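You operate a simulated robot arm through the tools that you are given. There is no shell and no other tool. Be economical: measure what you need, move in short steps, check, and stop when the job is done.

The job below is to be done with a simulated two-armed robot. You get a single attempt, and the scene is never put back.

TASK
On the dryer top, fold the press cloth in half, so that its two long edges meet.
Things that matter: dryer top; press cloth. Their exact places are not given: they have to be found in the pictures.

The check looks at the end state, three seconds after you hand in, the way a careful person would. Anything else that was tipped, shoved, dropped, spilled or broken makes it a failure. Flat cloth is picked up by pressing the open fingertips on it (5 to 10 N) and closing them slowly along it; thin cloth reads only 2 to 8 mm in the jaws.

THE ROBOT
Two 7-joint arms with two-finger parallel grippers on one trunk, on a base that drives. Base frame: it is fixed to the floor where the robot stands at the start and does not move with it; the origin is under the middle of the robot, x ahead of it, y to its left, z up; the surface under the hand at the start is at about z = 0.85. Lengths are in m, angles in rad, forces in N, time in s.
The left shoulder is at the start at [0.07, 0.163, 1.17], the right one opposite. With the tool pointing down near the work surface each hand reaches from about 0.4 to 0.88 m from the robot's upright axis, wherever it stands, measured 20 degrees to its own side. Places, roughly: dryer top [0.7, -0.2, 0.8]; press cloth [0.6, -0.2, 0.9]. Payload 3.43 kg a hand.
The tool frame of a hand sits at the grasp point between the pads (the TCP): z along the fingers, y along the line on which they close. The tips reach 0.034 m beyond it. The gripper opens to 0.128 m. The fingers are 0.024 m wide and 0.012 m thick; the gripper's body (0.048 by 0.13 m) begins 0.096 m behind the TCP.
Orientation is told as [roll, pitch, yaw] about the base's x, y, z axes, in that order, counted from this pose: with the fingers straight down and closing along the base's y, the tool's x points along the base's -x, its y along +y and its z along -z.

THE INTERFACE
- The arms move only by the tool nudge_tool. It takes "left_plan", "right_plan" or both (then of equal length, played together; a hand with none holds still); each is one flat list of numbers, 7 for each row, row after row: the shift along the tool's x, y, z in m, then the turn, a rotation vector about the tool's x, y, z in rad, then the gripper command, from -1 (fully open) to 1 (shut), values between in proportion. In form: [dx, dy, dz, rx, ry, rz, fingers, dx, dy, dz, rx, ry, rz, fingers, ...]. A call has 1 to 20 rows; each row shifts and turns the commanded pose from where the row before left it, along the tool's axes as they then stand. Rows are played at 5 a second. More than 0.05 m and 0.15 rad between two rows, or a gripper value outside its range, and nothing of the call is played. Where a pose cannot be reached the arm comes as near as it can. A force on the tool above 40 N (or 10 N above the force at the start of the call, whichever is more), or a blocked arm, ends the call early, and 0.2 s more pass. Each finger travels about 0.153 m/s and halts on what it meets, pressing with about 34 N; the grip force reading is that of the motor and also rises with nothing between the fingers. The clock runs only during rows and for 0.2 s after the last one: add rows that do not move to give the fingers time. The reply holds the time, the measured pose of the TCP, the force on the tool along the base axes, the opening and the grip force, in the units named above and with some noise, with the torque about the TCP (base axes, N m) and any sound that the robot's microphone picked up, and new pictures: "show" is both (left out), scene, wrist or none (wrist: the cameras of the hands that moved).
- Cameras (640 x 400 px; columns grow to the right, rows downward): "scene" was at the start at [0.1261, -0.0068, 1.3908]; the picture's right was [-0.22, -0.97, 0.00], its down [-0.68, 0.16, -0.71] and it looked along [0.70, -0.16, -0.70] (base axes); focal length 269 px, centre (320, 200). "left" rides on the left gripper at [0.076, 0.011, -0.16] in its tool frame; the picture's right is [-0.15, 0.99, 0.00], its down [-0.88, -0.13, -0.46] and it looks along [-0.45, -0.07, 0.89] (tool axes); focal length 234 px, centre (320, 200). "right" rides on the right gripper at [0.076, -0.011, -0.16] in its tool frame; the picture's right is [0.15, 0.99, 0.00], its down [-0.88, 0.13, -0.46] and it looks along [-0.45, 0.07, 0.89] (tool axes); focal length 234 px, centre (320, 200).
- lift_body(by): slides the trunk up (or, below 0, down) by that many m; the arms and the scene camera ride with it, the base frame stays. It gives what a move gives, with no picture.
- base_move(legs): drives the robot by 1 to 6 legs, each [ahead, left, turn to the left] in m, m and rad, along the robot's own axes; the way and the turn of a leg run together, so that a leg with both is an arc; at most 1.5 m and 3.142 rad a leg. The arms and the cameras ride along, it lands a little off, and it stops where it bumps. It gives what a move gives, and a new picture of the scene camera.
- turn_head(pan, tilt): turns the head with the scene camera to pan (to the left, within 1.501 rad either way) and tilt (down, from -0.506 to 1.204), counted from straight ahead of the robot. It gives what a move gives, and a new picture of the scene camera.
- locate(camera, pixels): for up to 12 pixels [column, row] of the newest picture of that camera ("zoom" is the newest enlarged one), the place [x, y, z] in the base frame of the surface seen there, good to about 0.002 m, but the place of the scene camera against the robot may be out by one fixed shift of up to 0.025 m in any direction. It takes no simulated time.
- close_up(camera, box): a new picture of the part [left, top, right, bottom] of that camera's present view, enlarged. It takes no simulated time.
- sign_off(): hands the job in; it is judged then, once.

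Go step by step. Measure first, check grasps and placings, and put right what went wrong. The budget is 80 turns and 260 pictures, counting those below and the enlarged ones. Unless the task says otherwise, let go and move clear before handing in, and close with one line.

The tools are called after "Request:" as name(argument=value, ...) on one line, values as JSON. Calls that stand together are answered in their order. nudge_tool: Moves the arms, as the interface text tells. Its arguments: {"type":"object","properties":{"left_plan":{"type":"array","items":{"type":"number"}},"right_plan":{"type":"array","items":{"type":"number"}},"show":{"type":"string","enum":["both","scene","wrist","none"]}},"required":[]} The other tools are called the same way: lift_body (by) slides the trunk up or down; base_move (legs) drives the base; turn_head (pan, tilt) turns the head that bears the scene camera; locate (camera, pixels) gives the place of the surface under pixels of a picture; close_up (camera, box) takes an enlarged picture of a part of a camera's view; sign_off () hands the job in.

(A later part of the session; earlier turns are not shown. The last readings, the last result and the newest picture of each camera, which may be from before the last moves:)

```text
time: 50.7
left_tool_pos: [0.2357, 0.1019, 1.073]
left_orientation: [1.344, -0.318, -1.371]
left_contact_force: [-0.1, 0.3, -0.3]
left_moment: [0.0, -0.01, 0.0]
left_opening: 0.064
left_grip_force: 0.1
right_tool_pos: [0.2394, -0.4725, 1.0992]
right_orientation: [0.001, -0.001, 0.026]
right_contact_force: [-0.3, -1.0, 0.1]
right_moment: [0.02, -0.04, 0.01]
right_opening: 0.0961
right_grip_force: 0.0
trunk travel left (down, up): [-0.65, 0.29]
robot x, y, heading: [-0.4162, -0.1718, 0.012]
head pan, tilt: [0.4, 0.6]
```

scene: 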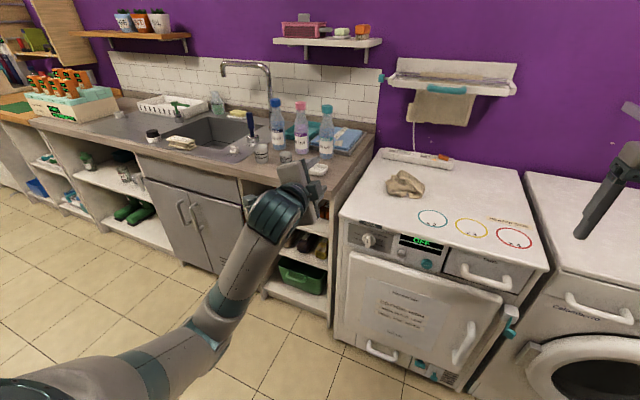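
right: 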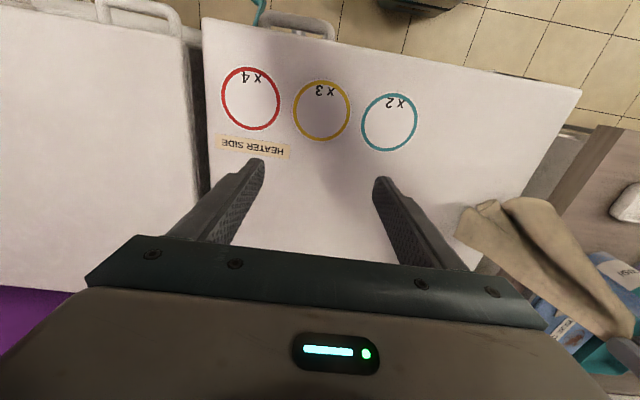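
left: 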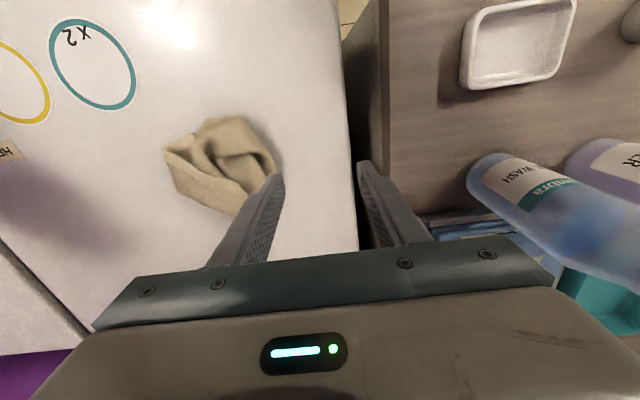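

The elbow has swung to the outside, at (200,340). Now I'll point the fingers down by turning about the tool's x.

Request:
nudge_tool(left_plan=[0, 0, 0, 0.145, 0, 0, 0, 0, 0, 0, 0.145, 0, 0, 0, 0, 0, 0, 0.145, 0, 0, 0, 0, 0, 0, 0.145, 0, 0, 0, 0, 0, 0, 0.145, 0, 0, 0, 0, 0, 0, 0.145, 0, 0, 0, 0, 0, 0, 0.145, 0, 0, 0, 0, 0, 0, 0.145, 0, 0, 0, 0, 0, 0, 0.145, 0, 0, 0, 0, 0, 0, 0, 0, 0, 0], show="scene")

```text
time: 52.9
left_tool_pos: [0.2358, 0.1036, 1.0741]
left_orientation: [0.038, -0.319, -1.372]
left_contact_force: [0.5, 0.2, 0.4]
left_moment: [0.0, -0.02, 0.01]
left_opening: 0.064
left_grip_force: 0.1
right_tool_pos: [0.2392, -0.4727, 1.0997]
right_orientation: [-0.001, -0.002, 0.026]
right_contact_force: [-0.1, -0.7, 0.4]
right_moment: [-0.02, -0.02, -0.03]
right_opening: 0.0962
right_grip_force: 0.1
trunk travel left (down, up): [-0.65, 0.29]
robot x, y, heading: [-0.4129, -0.1764, 0.018]
head pan, tilt: [0.4, 0.6]
```

scene: 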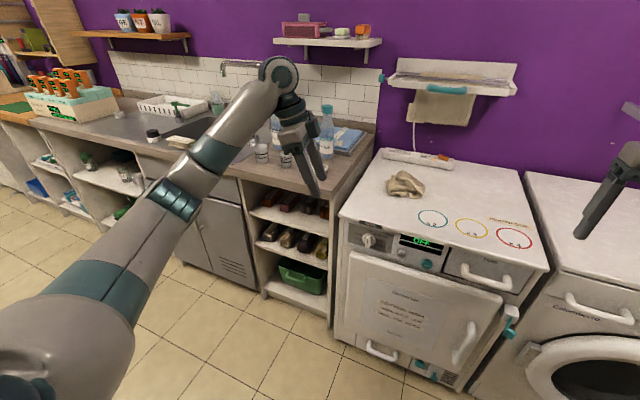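

That's the natural posture again. I'll remove the remaining pitch and unwind the yaw to zero.

Request:
nudge_tool(left_plan=[0, 0, 0, 0, 0.107, 0, 0, 0, 0, 0, 0, 0.106, 0, 0, 0, 0, 0, 0.038, 0.106, 0, 0, 0, 0, 0, 0, 0, -0.1372, 0, 0, 0, 0, 0, 0, -0.1372, 0, 0, 0, 0, 0, 0, -0.1372, 0, 0, 0, 0, 0, 0, -0.1372, 0, 0, 0, 0, 0, 0, -0.1372, 0, 0, 0, 0, 0, 0, -0.1372, 0, 0, 0, 0, 0, 0, -0.1372, 0, 0, 0, 0, 0, 0, -0.1372, 0, 0, 0, 0, 0, 0, -0.1372, 0, 0, 0, 0, 0, 0, -0.1372, 0, 0, 0, 0, 0, 0, 0, 0], show="scene")

```text
time: 55.9
left_tool_pos: [0.2365, 0.1042, 1.0746]
left_orientation: [-0.001, 0.002, 0.012]
left_contact_force: [-0.7, 0.2, 0.6]
left_moment: [0.01, 0.01, -0.02]
left_opening: 0.0639
left_grip_force: 0.2
right_tool_pos: [0.2402, -0.4718, 1.099]
right_orientation: [0.0, -0.002, 0.026]
right_contact_force: [0.7, -0.2, 0.0]
right_moment: [0.01, -0.01, 0.01]
right_opening: 0.0961
right_grip_force: 0.1
trunk travel left (down, up): [-0.65, 0.29]
robot x, y, heading: [-0.419, -0.1745, 0.022]
head pan, tilt: [0.4, 0.6]
```

scene: 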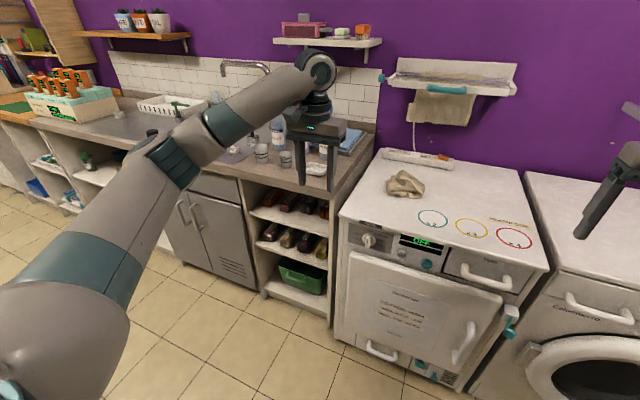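

The left arm is fully recovered. I'll drive back to the dryer and look at the bundle.

Request:
base_move(legs=[[0.32, 0, -0.02]])

Request:
turn_head(pan=0.05, tilt=0.85)

Request:
close_up(camera="scene", box=[220, 100, 420, 225])

Request:
close_up(camera="left", box=[0, 0, 400, 250])

```text
time: 58.1
left_tool_pos: [0.5675, 0.0888, 1.0732]
left_orientation: [-0.003, 0.001, -0.016]
left_contact_force: [0.0, 0.0, 0.6]
left_moment: [0.0, 0.04, 0.04]
left_opening: 0.0637
left_grip_force: 0.0
right_tool_pos: [0.5552, -0.4867, 1.0983]
right_orientation: [-0.001, -0.001, -0.001]
right_contact_force: [-0.3, 0.4, -0.2]
right_moment: [0.02, 0.04, 0.01]
right_opening: 0.0963
right_grip_force: 0.1
trunk travel left (down, up): [-0.65, 0.29]
robot x, y, heading: [-0.0943, -0.1737, -0.009]
head pan, tilt: [0.4, 0.6]
```

scene: 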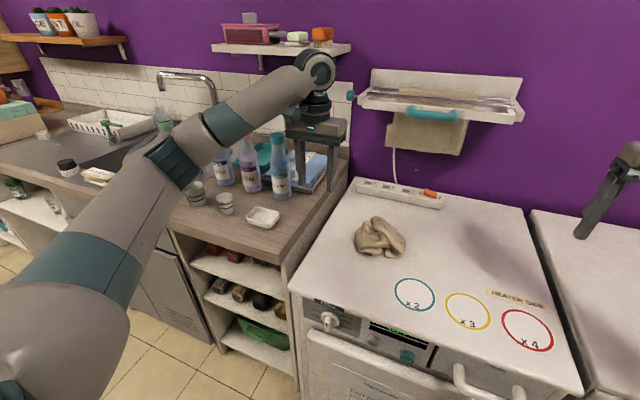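

```text
time: 58.9
left_tool_pos: [0.5654, 0.0883, 1.0736]
left_orientation: [0.0, 0.001, -0.016]
left_contact_force: [-0.7, 0.6, 0.1]
left_moment: [0.01, -0.02, 0.03]
left_opening: 0.0639
left_grip_force: 0.1
right_tool_pos: [0.5538, -0.4882, 1.1005]
right_orientation: [0.0, -0.001, 0.0]
right_contact_force: [0.7, -0.2, 0.6]
right_moment: [-0.04, -0.01, 0.03]
right_opening: 0.0958
right_grip_force: 0.0
trunk travel left (down, up): [-0.65, 0.29]
robot x, y, heading: [-0.0927, -0.1743, -0.005]
head pan, tilt: [0.051, 0.85]
```

scene: 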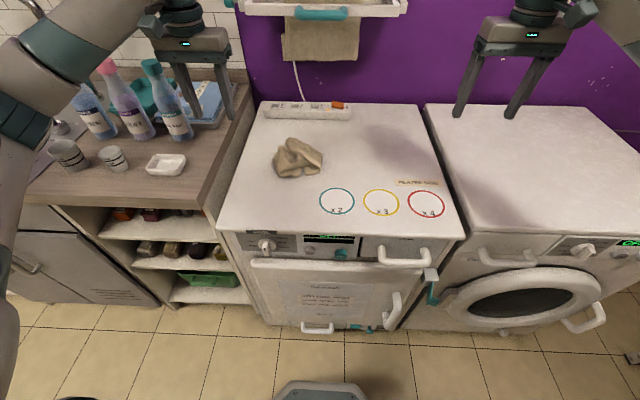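

```text
3.20 times, centred on (320, 162) of scene
```

zoom: 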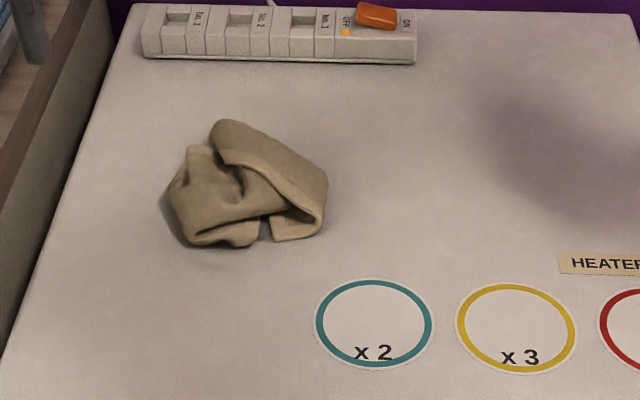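

```text
1.60 times, centred on (200, 125) of left
```

zoom: 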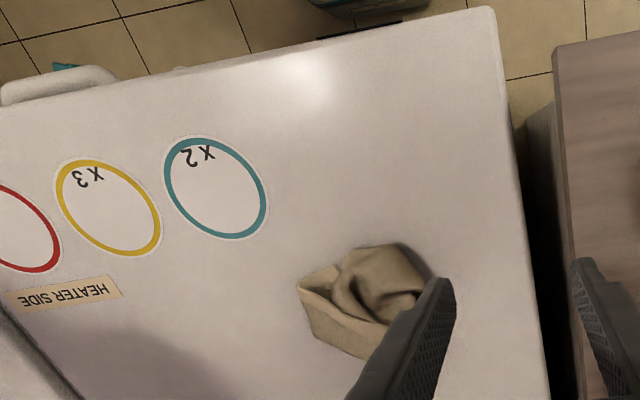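

The bundle lies near (298,158), with a hemmed strip end toward lower right. I'll bring the right hand's camera closer for a better look and measure some points.

Request:
locate(camera="scene", pixels=[[306, 174], [320, 168], [299, 178], [281, 177], [277, 148], [290, 137], [321, 155], [300, 165]])

Request:
nudge_tool(right_plan=[0.02, 0.045, 0, 0, 0, 0, -0.5, 0.02, 0.045, 0, 0, 0, 0, -0.5, 0, 0.048, 0, 0, 0, 0, -0.5, 0, 0.048, 0.01, 0, 0, 0, -0.5, 0, 0.048, 0.01, 0, 0, 0, -0.5, 0, 0.048, 0.01, 0, 0, 0, -0.5, 0, 0, 0, 0, 0, 0, -0.5], left_plan=[0, 0.01, -0.01, 0, 0, 0, 0, 0, 0, -0.01, 0, 0, 0, 0, 0, 0, -0.01, 0, 0, 0, 0, 0, 0, -0.01, 0, 0, 0, 0, 0, 0, 0, 0, 0, 0, 0, 0, 0, 0, 0, 0, 0, 0, 0, 0, 0, 0, 0, 0, 0], show="both")

```text
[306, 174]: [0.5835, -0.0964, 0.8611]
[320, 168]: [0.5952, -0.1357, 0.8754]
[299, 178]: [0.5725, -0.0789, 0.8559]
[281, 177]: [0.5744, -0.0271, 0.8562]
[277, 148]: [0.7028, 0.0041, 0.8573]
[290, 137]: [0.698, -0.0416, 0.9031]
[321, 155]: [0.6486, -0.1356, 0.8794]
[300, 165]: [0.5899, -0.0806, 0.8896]
```

```text
time: 60.5
left_tool_pos: [0.5645, 0.0976, 1.1146]
left_orientation: [0.0, 0.0, -0.014]
left_contact_force: [0.0, 0.1, 0.0]
left_moment: [0.02, 0.0, 0.0]
left_opening: 0.0639
left_grip_force: 0.2
right_tool_pos: [0.5149, -0.2048, 1.0708]
right_orientation: [0.0, -0.003, 0.0]
right_contact_force: [-0.2, -0.2, 0.0]
right_moment: [0.03, -0.04, -0.01]
right_opening: 0.096
right_grip_force: 0.0
trunk travel left (down, up): [-0.65, 0.29]
robot x, y, heading: [-0.0939, -0.1741, -0.009]
head pan, tilt: [0.051, 0.85]
```

scene: 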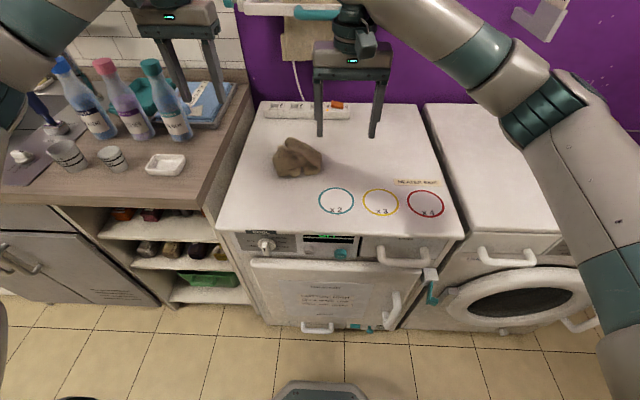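
right: 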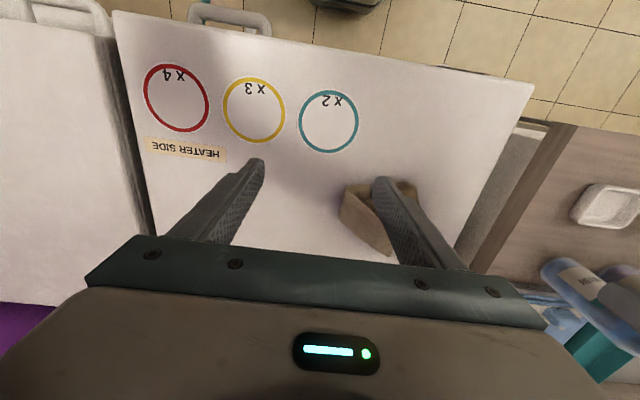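
left: 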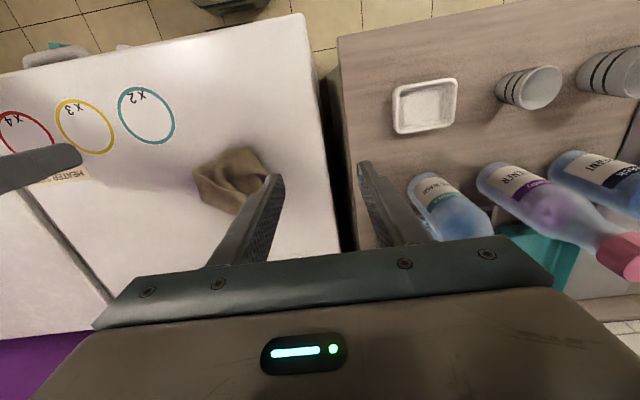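

I'll pick up the strip's hemmed end near (0.60,-0.12) with the right hand and lift it, to see which parts hang free.

Request:
nudge_tool(right_plan=[-0.017, 0.017, 0.03, 0, 0, 0, -0.1, -0.017, 0.017, 0.03, 0, 0, 0, -0.1, -0.017, 0.017, 0.03, 0, 0, 0, -0.1, -0.017, 0.017, 0.03, 0, 0, 0, -0.1, -0.017, 0.017, 0.03, 0, 0, 0, -0.1, 0, 0, 0.03, 0, 0, 0, -0.1, 0, 0, 0, 0, 0, 0, 0.3, 0, 0, 0, 0, 0, 0, 0.6, 0, 0, 0, 0, 0, 0, 1, 0, 0, 0, 0, 0, 0, 1, 0, 0, -0.02, 0, 0, 0, 1, 0, 0, -0.04, 0, 0, 0, 1, 0, 0, -0.04, 0, 0, 0, 1, 0.005, 0, -0.04, 0, 0, 0, 1, 0, 0, 0, 0, 0, 0, 1])

Request:
close_up(camera="scene", box=[220, 80, 420, 205])

```text
time: 63.7
left_tool_pos: [0.5655, 0.0991, 1.1136]
left_orientation: [-0.001, 0.002, -0.017]
left_contact_force: [0.4, 0.2, 0.3]
left_moment: [0.01, 0.03, -0.02]
left_opening: 0.064
left_grip_force: 0.0
right_tool_pos: [0.5956, -0.1186, 1.0314]
right_orientation: [-0.002, 0.0, 0.001]
right_contact_force: [-0.1, -0.7, -0.2]
right_moment: [0.03, 0.02, 0.03]
right_opening: 0.0087
right_grip_force: 33.8
trunk travel left (down, up): [-0.65, 0.29]
robot x, y, heading: [-0.097, -0.1745, -0.009]
head pan, tilt: [0.051, 0.85]
```

scene: 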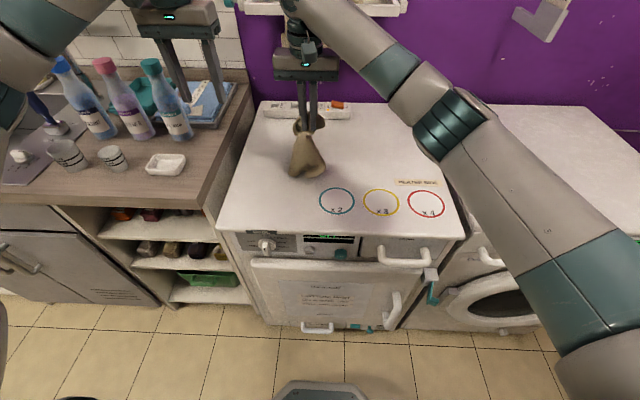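
right: 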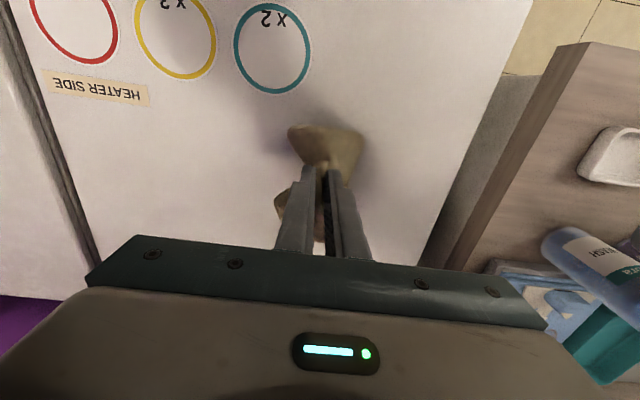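

```text
3.20 times, centred on (320, 142) of scene
```

zoom: 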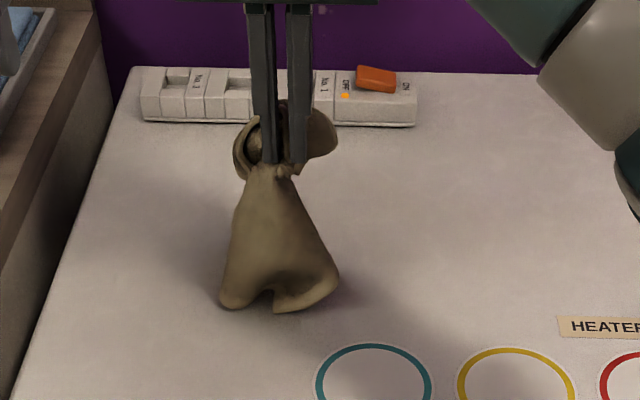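

The jaw holds several layers (8.7 mm). I'll lift further to see the hanging ends.

Request:
nudge_tool(right_plan=[0, 0, -0.04, 0, 0, 0, 1, 0, 0, -0.04, 0, 0, 0, 1, 0, 0, -0.04, 0, 0, 0, 1, 0, 0, -0.02, 0, 0, 0, 1, 0, 0, 0, 0, 0, 0, 1, 0, 0, 0, 0, 0, 0, 1, 0, 0, 0, 0, 0, 0, 1], show="scene")

Request:
close_up(camera="scene", box=[220, 50, 420, 175])

Request:
close_up(camera="left", box=[0, 0, 320, 200])

```text
time: 65.3
left_tool_pos: [0.5661, 0.0992, 1.1143]
left_orientation: [-0.001, 0.001, -0.015]
left_contact_force: [0.5, 0.3, -0.9]
left_moment: [0.03, 0.0, -0.02]
left_opening: 0.0641
left_grip_force: 0.0
right_tool_pos: [0.5922, -0.121, 1.1697]
right_orientation: [0.0, -0.002, 0.0]
right_contact_force: [0.6, 0.0, -0.2]
right_moment: [0.03, 0.0, 0.01]
right_opening: 0.0083
right_grip_force: 34.2
trunk travel left (down, up): [-0.65, 0.29]
robot x, y, heading: [-0.0943, -0.1723, -0.007]
head pan, tilt: [0.051, 0.85]
```

scene: 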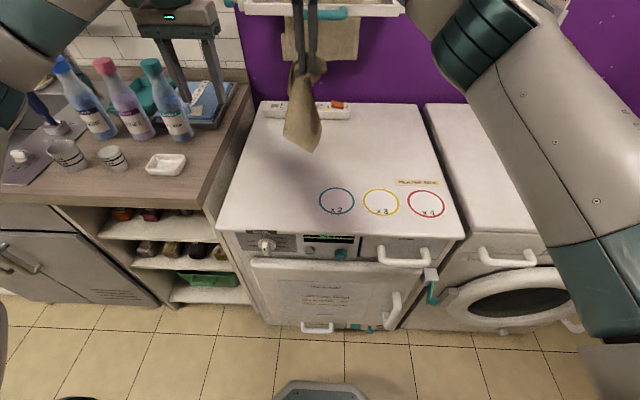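

```text
3.20 times, centred on (320, 112) of scene
```

zoom: 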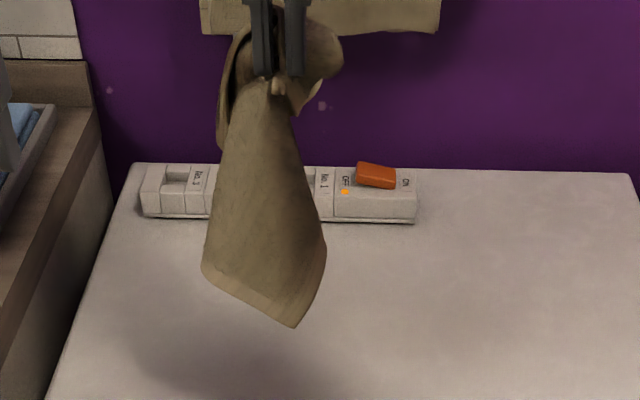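

```text
2.00 times, centred on (160, 100) of left
```

zoom: 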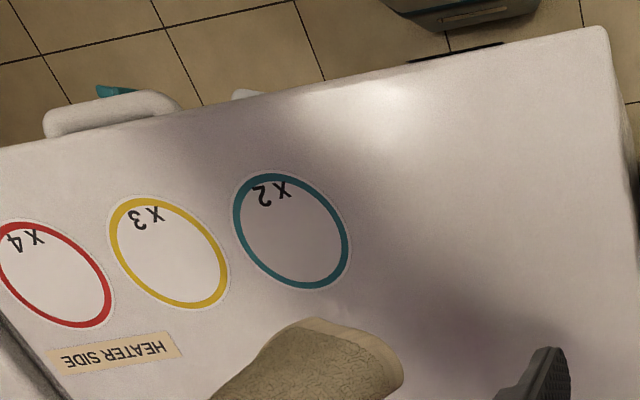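

A clear corner hangs lowest, at about scene (311,150). I'll locate it for the left hand.

Request:
locate(camera="scene", pixels=[[311, 149], [307, 146], [300, 143], [312, 140], [290, 134], [284, 131], [318, 130]])

Request:
locate(camera="left", pixels=[[160, 161], [180, 168], [198, 185], [170, 175], [140, 170]])

```text
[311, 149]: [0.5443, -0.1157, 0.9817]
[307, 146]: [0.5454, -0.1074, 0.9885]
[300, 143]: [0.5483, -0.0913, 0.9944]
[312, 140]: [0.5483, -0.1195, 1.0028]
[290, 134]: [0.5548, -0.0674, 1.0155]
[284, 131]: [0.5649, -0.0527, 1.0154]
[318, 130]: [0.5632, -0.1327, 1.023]
```

```text
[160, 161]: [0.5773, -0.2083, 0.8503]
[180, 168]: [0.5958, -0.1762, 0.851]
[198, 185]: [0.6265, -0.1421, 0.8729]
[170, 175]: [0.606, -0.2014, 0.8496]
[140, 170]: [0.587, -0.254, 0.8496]
```

I'll lower the cloth so this corner touches down toward the front, then drag the hand back as it descends. That should lay the corner flat where the left hand can pinch it.

Request:
nudge_tool(right_plan=[0.01, 0, 0.031, 0, 0, 0, 1, 0.01, 0, 0.031, 0, 0, 0, 1, 0.01, 0, 0.031, 0, 0, 0, 1, 0, 0, 0.031, 0, 0, 0, 1, 0, 0, 0, 0, 0, 0, 1, -0.02, -0.005, 0.02, 0, 0, 0, 1, -0.02, -0.005, 0.02, 0, 0, 0, 1, -0.02, -0.005, 0.02, 0, 0, 0, 1, -0.02, -0.005, 0.02, 0, 0, 0, 1, -0.02, -0.005, 0.02, 0, 0, 0, 1, -0.02, -0.005, 0.02, 0, 0, 0, 1, 0, 0, 0, 0, 0, 0, 1], show="both")

Request:
close_up(camera="scene", box=[220, 80, 420, 205])

```text
time: 67.9
left_tool_pos: [0.5659, 0.0992, 1.114]
left_orientation: [-0.001, -0.002, -0.015]
left_contact_force: [1.0, 0.3, 0.0]
left_moment: [0.0, -0.03, 0.02]
left_opening: 0.0641
left_grip_force: 0.2
right_tool_pos: [0.6835, -0.1489, 0.9285]
right_orientation: [0.002, -0.001, 0.001]
right_contact_force: [-0.6, 0.9, -0.6]
right_moment: [0.01, 0.0, 0.04]
right_opening: 0.0087
right_grip_force: 34.2
trunk travel left (down, up): [-0.65, 0.29]
robot x, y, heading: [-0.0957, -0.1744, -0.004]
head pan, tilt: [0.051, 0.85]
```

scene: 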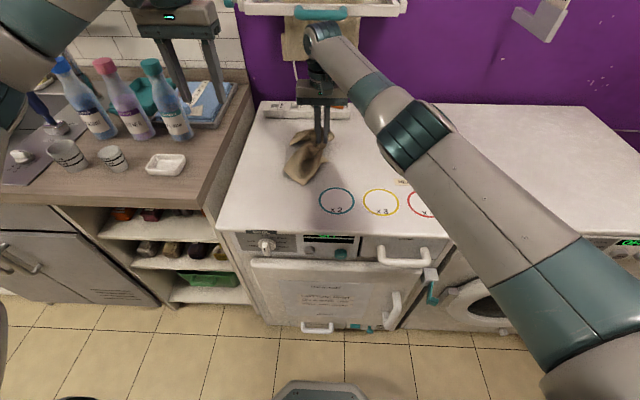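
right: 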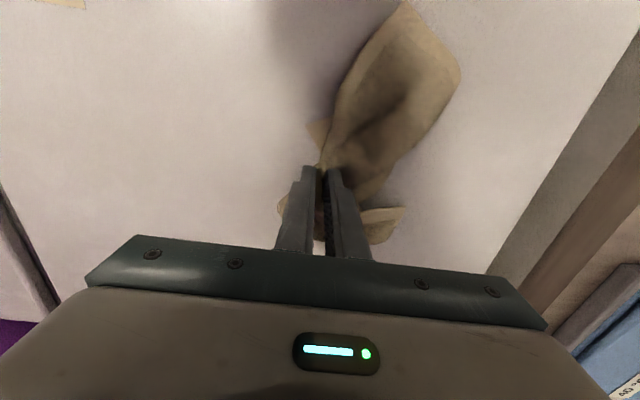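

```text
3.20 times, centred on (320, 142) of scene
```

zoom: 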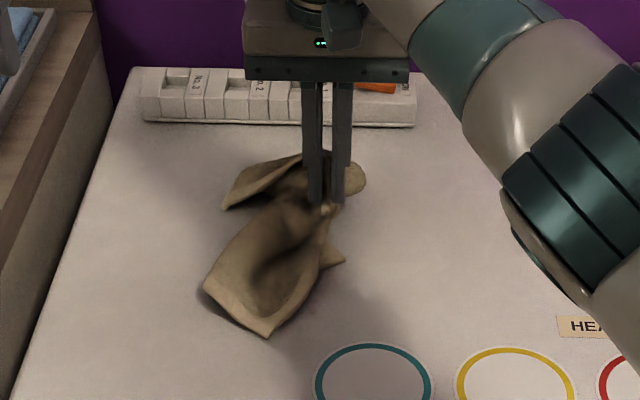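

A corner lies flat at scene (304,183) and another at about (284,169). I'll locate both.

Request:
locate(camera="scene", pixels=[[303, 182], [300, 180], [293, 176], [286, 170], [304, 172], [291, 144], [325, 161]])

Request:
locate(camera="right", pixels=[[403, 8], [430, 35], [456, 65], [405, 212], [315, 130], [395, 60]])

```text
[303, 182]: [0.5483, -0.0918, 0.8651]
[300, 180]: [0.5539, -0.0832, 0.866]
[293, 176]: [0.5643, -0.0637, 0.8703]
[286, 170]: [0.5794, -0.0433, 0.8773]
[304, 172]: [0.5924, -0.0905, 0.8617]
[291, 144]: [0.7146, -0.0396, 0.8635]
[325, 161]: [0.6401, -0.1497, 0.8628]
```

```text
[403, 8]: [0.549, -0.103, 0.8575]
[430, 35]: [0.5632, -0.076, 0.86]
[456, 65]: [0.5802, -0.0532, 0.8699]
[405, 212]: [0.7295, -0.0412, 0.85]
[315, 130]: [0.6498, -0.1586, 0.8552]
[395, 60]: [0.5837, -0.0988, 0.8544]
```

The corner is at about (0.547,-0.103). The right hand is too close for the left to come in beside it, so I'll release it and move it clear first.

Request:
nudge_tool(right_plan=[0, 0, 0.02, 0, 0, 0, 1, 0, 0, 0.01, 0, 0, 0, 0.7, 0, 0, 0, 0, 0, 0, 0.3, 0, 0, 0, 0, 0, 0, 0.3, 0, 0, -0.04, 0, 0, 0, 0.3, 0, 0, -0.04, 0, 0, 0, 0.3, 0, -0.03, -0.03, 0, 0, 0, 0.3, 0, -0.045, 0, 0, 0, 0, 0.3, 0, -0.045, 0, 0, 0, 0, 0.3, 0, -0.045, 0, 0, 0, 0, 0.3, 0, -0.02, 0, 0, 0, 0, 0.3], left_plan=[0, -0.02, 0, 0, 0, 0, 0.3, 0, 0, 0, 0, 0, 0, 0.3, 0, 0, 0, 0, 0, 0, 0.3, 0, 0, 0, 0, 0, 0, 0.3, 0, 0, 0, 0, 0, 0, 0.3, 0, 0, 0, 0, 0, 0, 0.3, 0, 0, 0, 0, 0, 0, 0.3, 0.015, -0.04, 0.02, 0, 0, 0, 0.3, 0.015, -0.04, 0.02, 0, 0, 0, 0.3, 0, -0.04, 0.02, 0, 0, 0, 0.3, 0, -0.02, 0.02, 0, 0, 0, 0.3], show="both")

Request:
close_up(camera="scene", box=[220, 80, 420, 205])

```text
time: 70.3
left_tool_pos: [0.5341, -0.0615, 1.0361]
left_orientation: [-0.003, 0.001, -0.015]
left_contact_force: [-0.1, -0.2, -0.1]
left_moment: [0.02, -0.02, 0.0]
left_opening: 0.0448
left_grip_force: 0.0
right_tool_pos: [0.6868, -0.3342, 1.0047]
right_orientation: [0.001, -0.001, 0.002]
right_contact_force: [0.8, -0.2, 1.2]
right_moment: [-0.01, 0.01, -0.03]
right_opening: 0.0447
right_grip_force: 0.1
trunk travel left (down, up): [-0.65, 0.29]
robot x, y, heading: [-0.0927, -0.1741, -0.01]
head pan, tilt: [0.051, 0.85]
```

scene: 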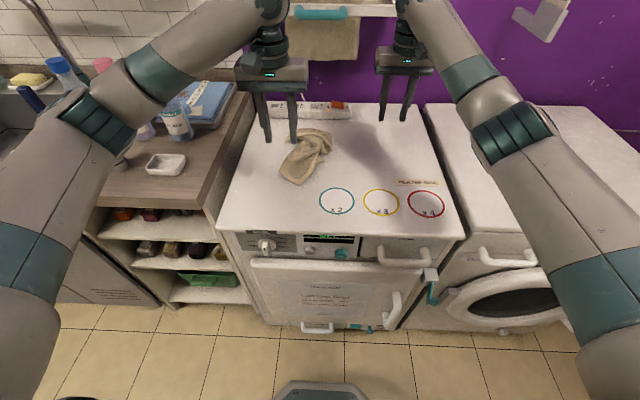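
right: 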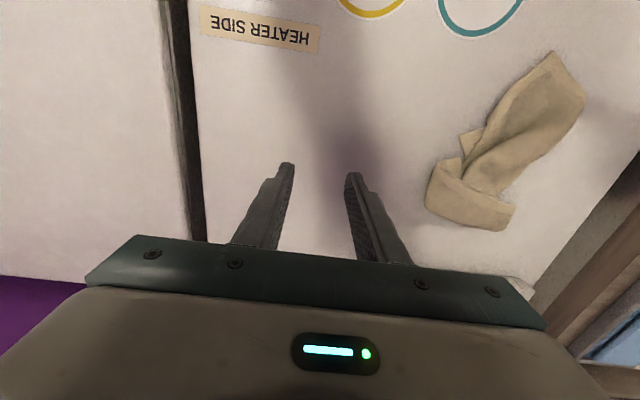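
left: 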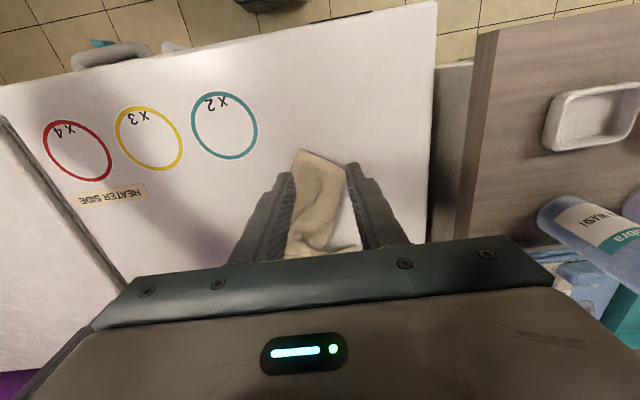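

```text
3.20 times, centred on (320, 142) of scene
```

zoom: 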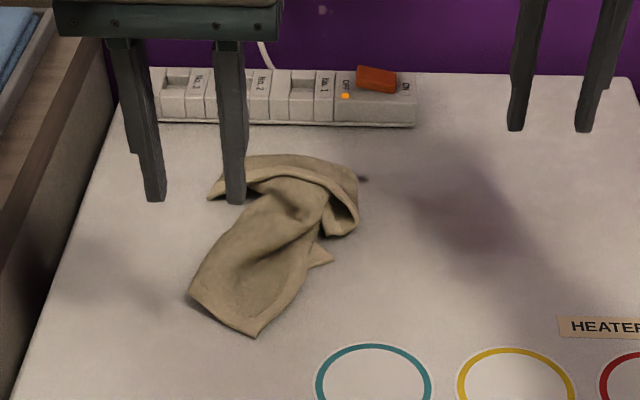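

The cloth now lies as two flaps. I'll zoom in from the right wrist camera to identify corners on the back flap.

Request:
close_up(camera="right", box=[410, 40, 600, 240])

Request:
locate(camera="right", pixels=[[550, 57], [583, 97], [514, 205], [506, 228], [432, 163], [428, 205], [462, 140], [470, 215], [545, 100], [500, 130], [485, 165]])

```text
2.00 times, centred on (505, 140) of right
```

zoom: 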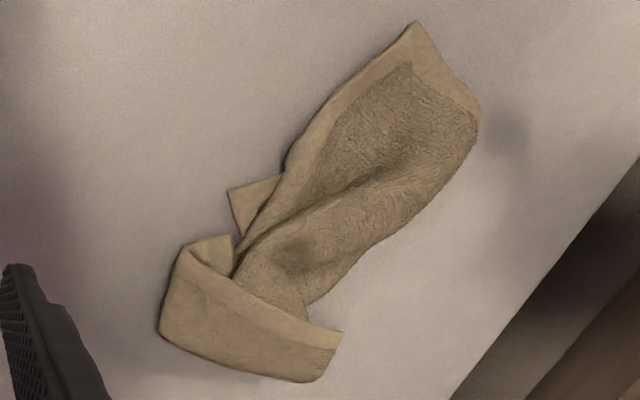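

```text
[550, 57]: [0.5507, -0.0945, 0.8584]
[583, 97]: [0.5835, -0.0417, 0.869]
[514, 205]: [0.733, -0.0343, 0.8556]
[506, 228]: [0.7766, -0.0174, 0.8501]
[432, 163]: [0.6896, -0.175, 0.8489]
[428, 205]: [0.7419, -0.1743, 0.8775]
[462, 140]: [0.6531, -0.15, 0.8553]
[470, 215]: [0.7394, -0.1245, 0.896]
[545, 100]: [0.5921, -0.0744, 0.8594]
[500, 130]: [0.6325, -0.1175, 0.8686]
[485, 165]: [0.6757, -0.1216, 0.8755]
```

I can make out real corners: A at (0.551,-0.095) on the front flap and C at (0.733,-0.034) on the back flap. I'll send the right hand above A and the left above C, then pinch both and pull them apart.

Request:
nudge_tool(left_plan=[-0.0422, 0.0027, 0.01, 0, 0, 0, 0.375, -0.0422, 0.0027, 0.01, 0, 0, 0, 0.375, -0.0422, 0.0027, 0.01, 0, 0, 0, 0.375, -0.0422, 0.0027, 0.01, 0, 0, 0, 0.375, -0.0422, 0.0027, 0.01, 0, 0, 0, 0.375, 0, 0, 0.015, 0, 0, 0, 0.375, 0, 0, 0.015, 0, 0, 0, 0.375, 0, 0, 0, 0, 0, 0, 0.375, 0, 0, 0, 0, 0, 0, 0.375, 0, 0, 0, 0, 0, 0, 0.375], right_plan=[0.0413, 0, 0.01, 0, 0, 0, 0.375, 0.0413, 0, 0.01, 0, 0, 0, 0.375, 0.0413, 0, 0.01, 0, 0, 0, 0.375, 0, 0.04, 0.003, 0, 0, 0, 0.375, 0, 0.04, 0.003, 0, 0, 0, 0.375, 0, 0.04, 0.003, 0, 0, 0, 0.375, 0, 0.04, 0.003, 0, 0, 0, 0.375, 0, 0.04, 0.003, 0, 0, 0, 0.375, 0, 0.04, 0.003, 0, 0, 0, 0.375, 0, 0, 0, 0, 0, 0, 0.375], show="both")

```text
time: 72.5
left_tool_pos: [0.735, -0.0496, 0.9529]
left_orientation: [0.001, 0.0, -0.016]
left_contact_force: [0.2, -0.1, 0.3]
left_moment: [0.04, 0.01, 0.02]
left_opening: 0.04
left_grip_force: 0.0
left hand out of reach, approached as far as the arm can: row 5
right_tool_pos: [0.5621, -0.1018, 0.9558]
right_orientation: [-0.001, 0.0, -0.001]
right_contact_force: [-0.2, -0.1, 0.3]
right_moment: [0.01, 0.02, 0.02]
right_opening: 0.0396
right_grip_force: 0.0
trunk travel left (down, up): [-0.65, 0.29]
robot x, y, heading: [-0.0926, -0.171, -0.005]
head pan, tilt: [0.051, 0.85]
```

scene: 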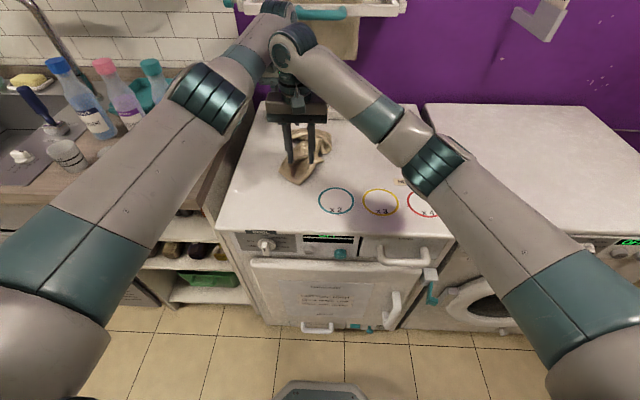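
right: 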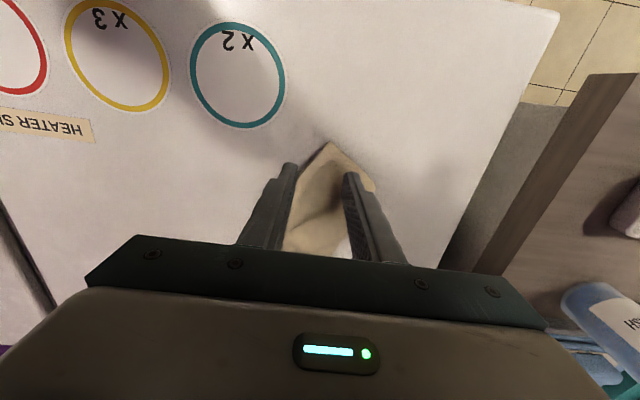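
left: 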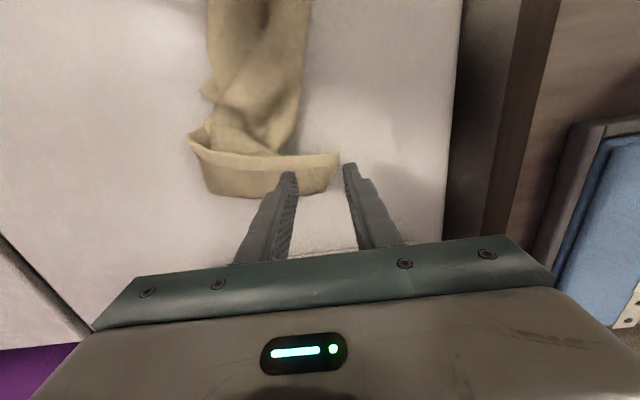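

Both corners are visible: A at (328,145) in the right view and C at (337,155) in the left view. I'll refine their positions.

Request:
locate(camera="left", pixels=[[336, 156], [328, 187], [310, 158], [305, 192], [320, 172], [240, 155]])

Request:
locate(camera="right", pixels=[[328, 147], [305, 163], [345, 165], [368, 182], [325, 175]])

Request:
close_up(camera="left", box=[180, 80, 380, 220])

```text
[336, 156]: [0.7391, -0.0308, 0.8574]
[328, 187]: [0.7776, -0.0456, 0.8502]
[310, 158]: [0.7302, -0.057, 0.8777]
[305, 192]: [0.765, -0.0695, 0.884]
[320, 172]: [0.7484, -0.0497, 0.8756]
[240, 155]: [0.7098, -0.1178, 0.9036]
```

```text
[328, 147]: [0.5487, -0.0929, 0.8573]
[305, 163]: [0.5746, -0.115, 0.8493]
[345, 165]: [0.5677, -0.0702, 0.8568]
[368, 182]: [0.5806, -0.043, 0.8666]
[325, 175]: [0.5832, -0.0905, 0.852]
```

```text
2.86 times, centred on (280, 150) of left
```

zoom: 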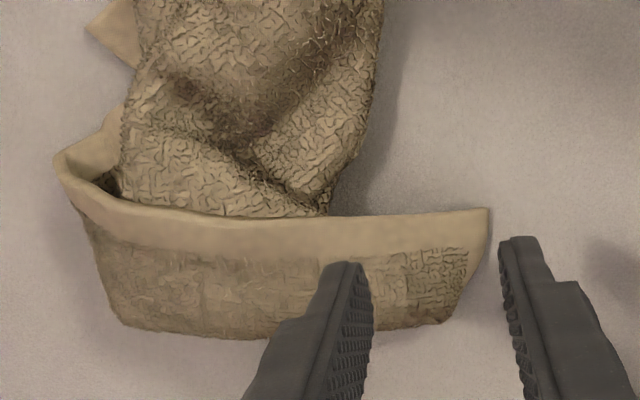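

I'll centre the jaws on both corner tips and lower to just above the surface.

Request:
nudge_tool(left_plan=[0, 0.003, 0.02, 0, 0, 0, 0.375, 0, 0.003, 0.02, 0, 0, 0, 0.375, 0, 0, 0.014, 0, 0, 0, 0.375, 0, 0, 0.006, 0, 0, 0, 0.375, 0, 0, 0.003, 0, 0, 0, 0.375, 0, 0, 0, 0, 0, 0, 0.375], right_plan=[0, 0.004, 0.02, 0, 0, 0, 0.375, 0, 0.004, 0.02, 0, 0, 0, 0.375, 0, 0, 0.016, 0, 0, 0, 0.375, 0, 0, 0.007, 0, 0, 0, 0.375, 0, 0, 0.003, 0, 0, 0, 0.375, 0, 0, 0, 0, 0, 0, 0.375], show="wrist")

```text
time: 73.9
left_tool_pos: [0.7326, -0.0397, 0.8913]
left_orientation: [-0.002, -0.001, -0.017]
left_contact_force: [0.3, -0.5, 4.4]
left_moment: [-0.18, 0.01, 0.0]
left_opening: 0.0404
left_grip_force: 0.3
right_tool_pos: [0.5614, -0.0875, 0.8916]
right_orientation: [0.001, -0.002, 0.0]
right_contact_force: [-0.3, 0.4, -0.1]
right_moment: [-0.03, -0.03, 0.01]
right_opening: 0.0398
right_grip_force: 0.2
trunk travel left (down, up): [-0.65, 0.29]
robot x, y, heading: [-0.0937, -0.1746, -0.003]
head pan, tilt: [0.051, 0.85]
```

right: 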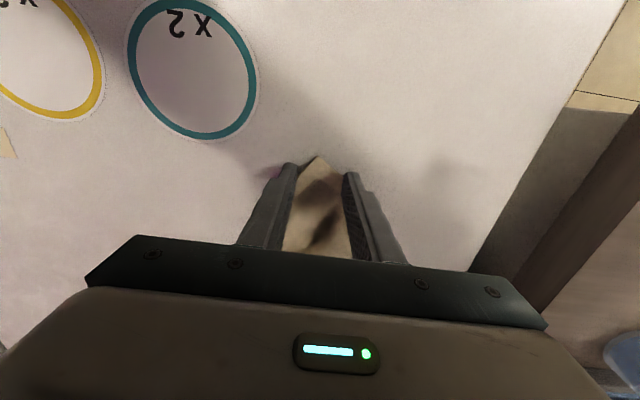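
left: 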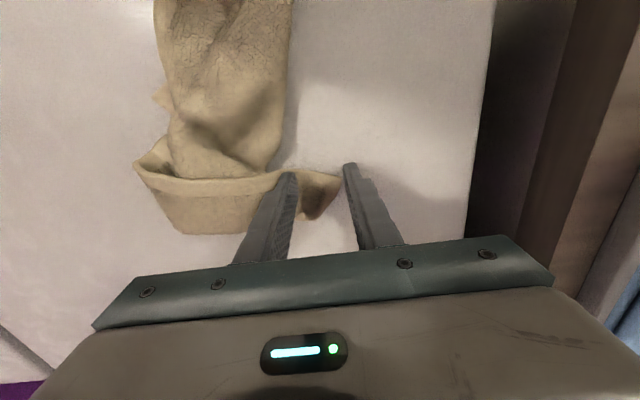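

C's corner tip sits between the left fingers and A between the right ones. I'll press the right a bit more and close both slowly.

Request:
nudge_tool(left_plan=[0, 0, 0.001, 0, 0, 0, 0.375, 0, 0, 0.001, 0, 0, 0, 0.375, 0, 0, 0, 0, 0, 0, 0.45, 0, 0, 0, 0, 0, 0, 0.52, 0, 0, 0, 0, 0, 0, 0.59, 0, 0, 0, 0, 0, 0, 0.66, 0, 0, 0, 0, 0, 0, 0.73, 0, 0, 0, 0, 0, 0, 0.8, 0, 0, 0, 0, 0, 0, 0.9, 0, 0, 0, 0, 0, 0, 1, 0, 0, 0, 0, 0, 0, 1, 0, 0, 0, 0, 0, 0, 1, 0, 0, -0.015, 0, 0, 0, 1, 0, 0, -0.02, 0, 0, 0, 1], right_plan=[0, 0, 0.003, 0, 0, 0, 0.375, 0, 0, 0.002, 0, 0, 0, 0.375, 0, 0, 0, 0, 0, 0, 0.45, 0, 0, 0, 0, 0, 0, 0.52, 0, 0, 0, 0, 0, 0, 0.59, 0, 0, 0, 0, 0, 0, 0.66, 0, 0, 0, 0, 0, 0, 0.73, 0, 0, 0, 0, 0, 0, 0.8, 0, 0, 0, 0, 0, 0, 0.9, 0, 0, 0, 0, 0, 0, 1, 0, 0, 0, 0, 0, 0, 1, 0, 0, 0, 0, 0, 0, 1, 0, 0, -0.015, 0, 0, 0, 1, 0, 0, -0.02, 0, 0, 0, 1])

```text
time: 76.9
left_tool_pos: [0.7333, -0.0397, 0.9238]
left_orientation: [0.0, 0.002, -0.015]
left_contact_force: [-0.4, 0.1, 0.5]
left_moment: [0.03, -0.03, -0.01]
left_opening: 0.0044
left_grip_force: 34.3
right_tool_pos: [0.5602, -0.0876, 0.9211]
right_orientation: [0.0, -0.002, 0.0]
right_contact_force: [-0.1, -0.1, -0.6]
right_moment: [0.03, -0.04, -0.02]
right_opening: 0.0045
right_grip_force: 34.3
trunk travel left (down, up): [-0.65, 0.29]
robot x, y, heading: [-0.0931, -0.1733, -0.007]
head pan, tilt: [0.051, 0.85]
```

scene: 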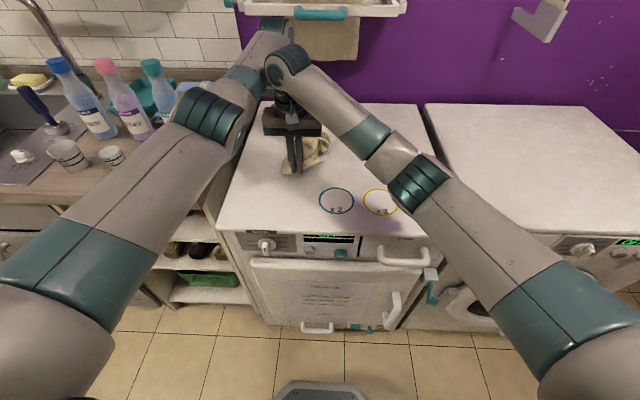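
right: 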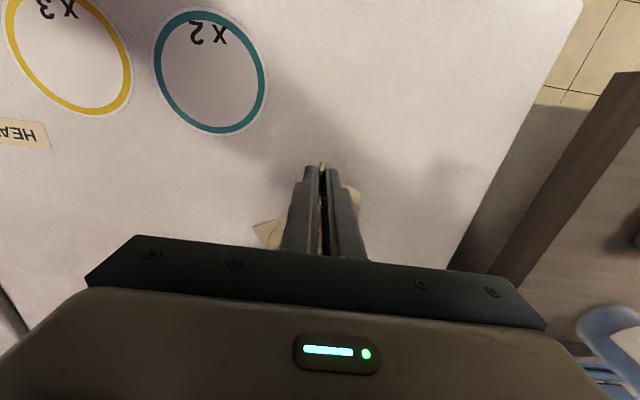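
left: 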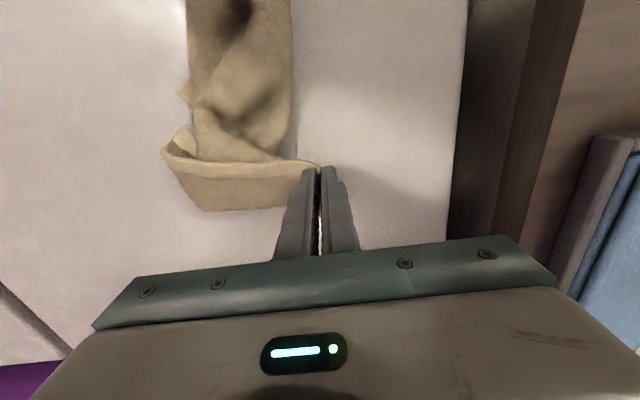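

Both corners are held, with about 4.5 mm in each jaw. I'll lift them together and spread the hands to see how the cloth hangs.

Request:
nudge_tool(left_plan=[0.015, 0.0033, -0.036, 0, 0, 0, 1, 0.015, 0.0033, -0.036, 0, 0, 0, 1, 0.015, 0.0033, -0.036, 0, 0, 0, 1, 0.015, 0.0033, -0.036, 0, 0, 0, 1, 0.015, 0.0033, -0.036, 0, 0, 0, 1, 0.015, 0.0033, -0.036, 0, 0, 0, 1, 0, 0, 0, 0, 0, 0, 1, 0, 0, 0, 0, 0, 0, 1], right_plan=[-0.01, -0.02, -0.036, 0, 0, 0, 1, -0.01, -0.02, -0.036, 0, 0, 0, 1, -0.01, -0.02, -0.036, 0, 0, 0, 1, -0.01, -0.02, -0.036, 0, 0, 0, 1, -0.01, -0.02, -0.036, 0, 0, 0, 1, -0.01, -0.02, -0.036, 0, 0, 0, 1, 0, 0, 0, 0, 0, 0, 1, 0, 0, 0, 0, 0, 0, 1])

Request:
close_up(camera="scene", box=[220, 40, 420, 165])

```text
time: 78.7
left_tool_pos: [0.6444, -0.0183, 1.1376]
left_orientation: [-0.002, 0.002, -0.013]
left_contact_force: [-0.1, 0.0, -0.2]
left_moment: [0.01, -0.02, -0.04]
left_opening: 0.0041
left_grip_force: 34.1
right_tool_pos: [0.6197, -0.2046, 1.1404]
right_orientation: [0.001, -0.003, 0.0]
right_contact_force: [0.1, 0.7, 0.1]
right_moment: [0.01, 0.0, 0.02]
right_opening: 0.0046
right_grip_force: 33.9
trunk travel left (down, up): [-0.65, 0.29]
robot x, y, heading: [-0.0904, -0.1732, -0.007]
head pan, tilt: [0.051, 0.85]
```

scene: 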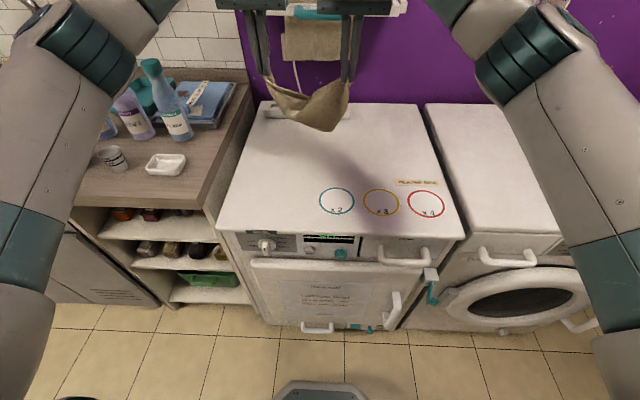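
right: 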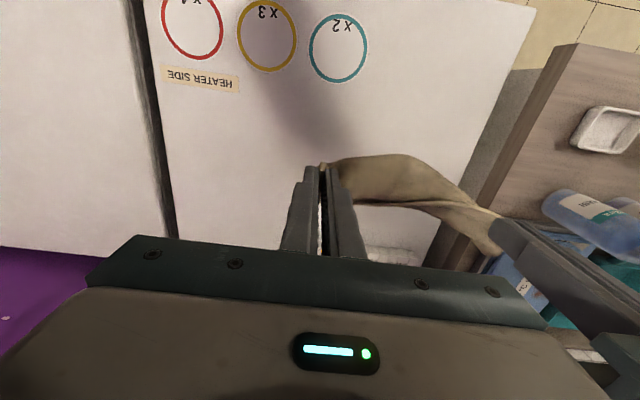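
left: 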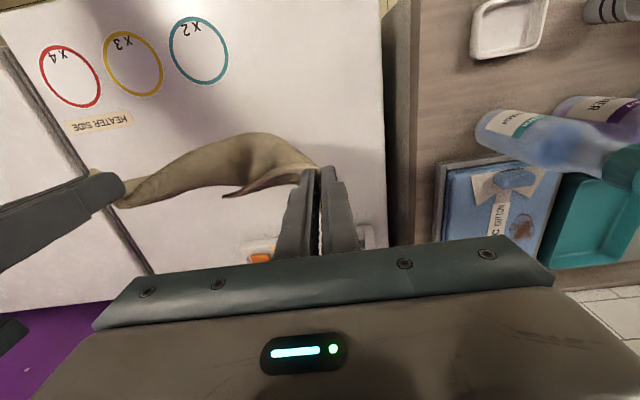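

```text
3.20 times, centred on (320, 102) of scene
```

zoom: 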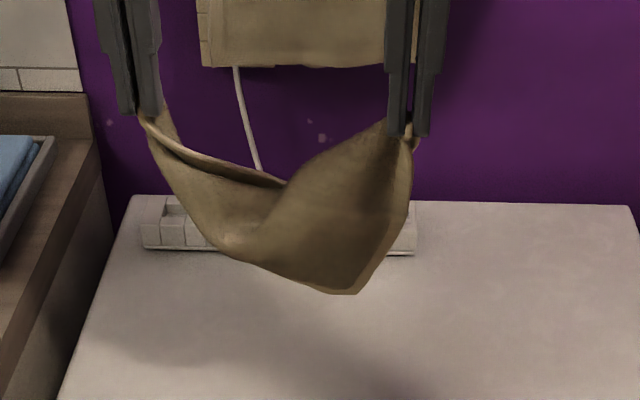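

It hangs slack like a hammock. I'll spread the hands further until the force rises, which will tell me whether this is an edge or the diagonal.

Request:
nudge_tool(left_plan=[0, 0.01, 0, 0, 0, 0, 1, 0, 0.01, 0, 0, 0, 0, 1, 0, 0.01, 0, 0, 0, 0, 1, 0, 0.01, 0, 0, 0, 0, 1, 0, 0, 0, 0, 0, 0, 1, 0, 0, 0, 0, 0, 0, 1], right_plan=[-0.006, -0.01, 0, 0, 0, 0, 1, -0.006, -0.01, 0, 0, 0, 0, 1, -0.006, -0.01, 0, 0, 0, 0, 1, -0.006, -0.01, 0, 0, 0, 0, 1, 0, 0, 0, 0, 0, 0, 1, 0, 0, 0, 0, 0, 0, 1])

Request:
close_up(camera="scene", box=[200, 30, 420, 165])

```text
time: 80.1
left_tool_pos: [0.6468, 0.023, 1.1389]
left_orientation: [-0.002, 0.0, -0.016]
left_contact_force: [0.4, 0.2, 0.7]
left_moment: [0.03, 0.04, -0.07]
left_opening: 0.0039
left_grip_force: 34.2
right_tool_pos: [0.644, -0.2458, 1.1391]
right_orientation: [0.001, -0.002, -0.001]
right_contact_force: [-0.6, 0.5, 0.4]
right_moment: [0.03, 0.0, -0.03]
right_opening: 0.0044
right_grip_force: 34.1
trunk travel left (down, up): [-0.65, 0.29]
robot x, y, heading: [-0.094, -0.1747, -0.005]
head pan, tilt: [0.051, 0.85]
```

scene: 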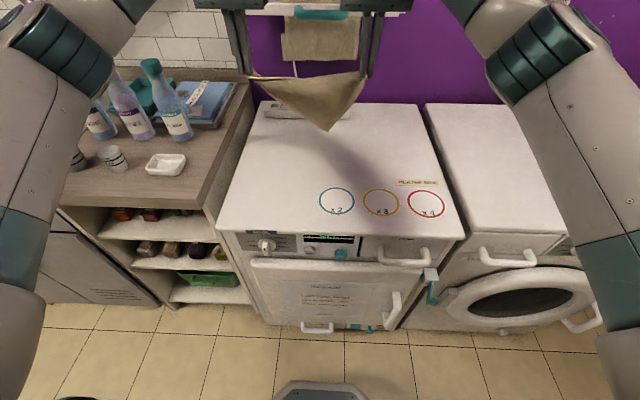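
right: 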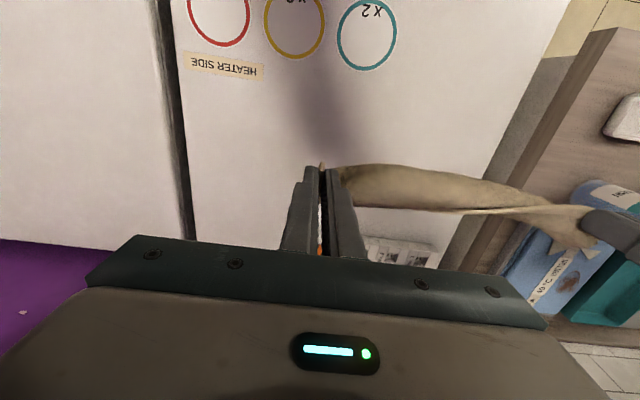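
left: 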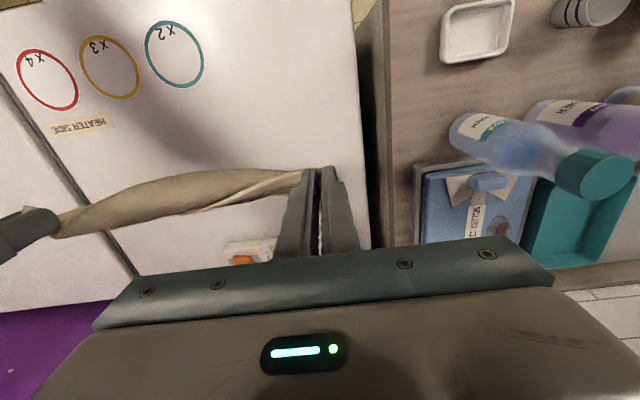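

```text
2.91 times, centred on (310, 98) of scene
```

zoom: 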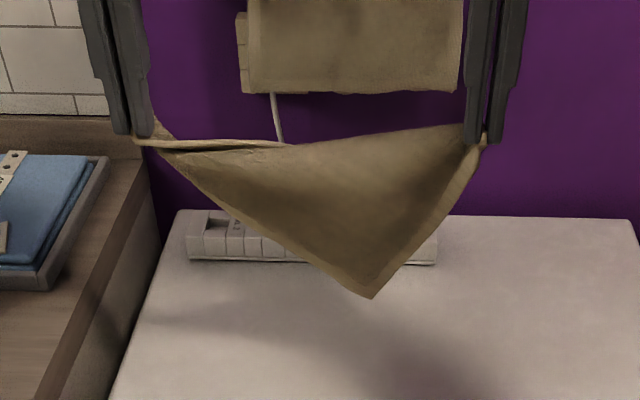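

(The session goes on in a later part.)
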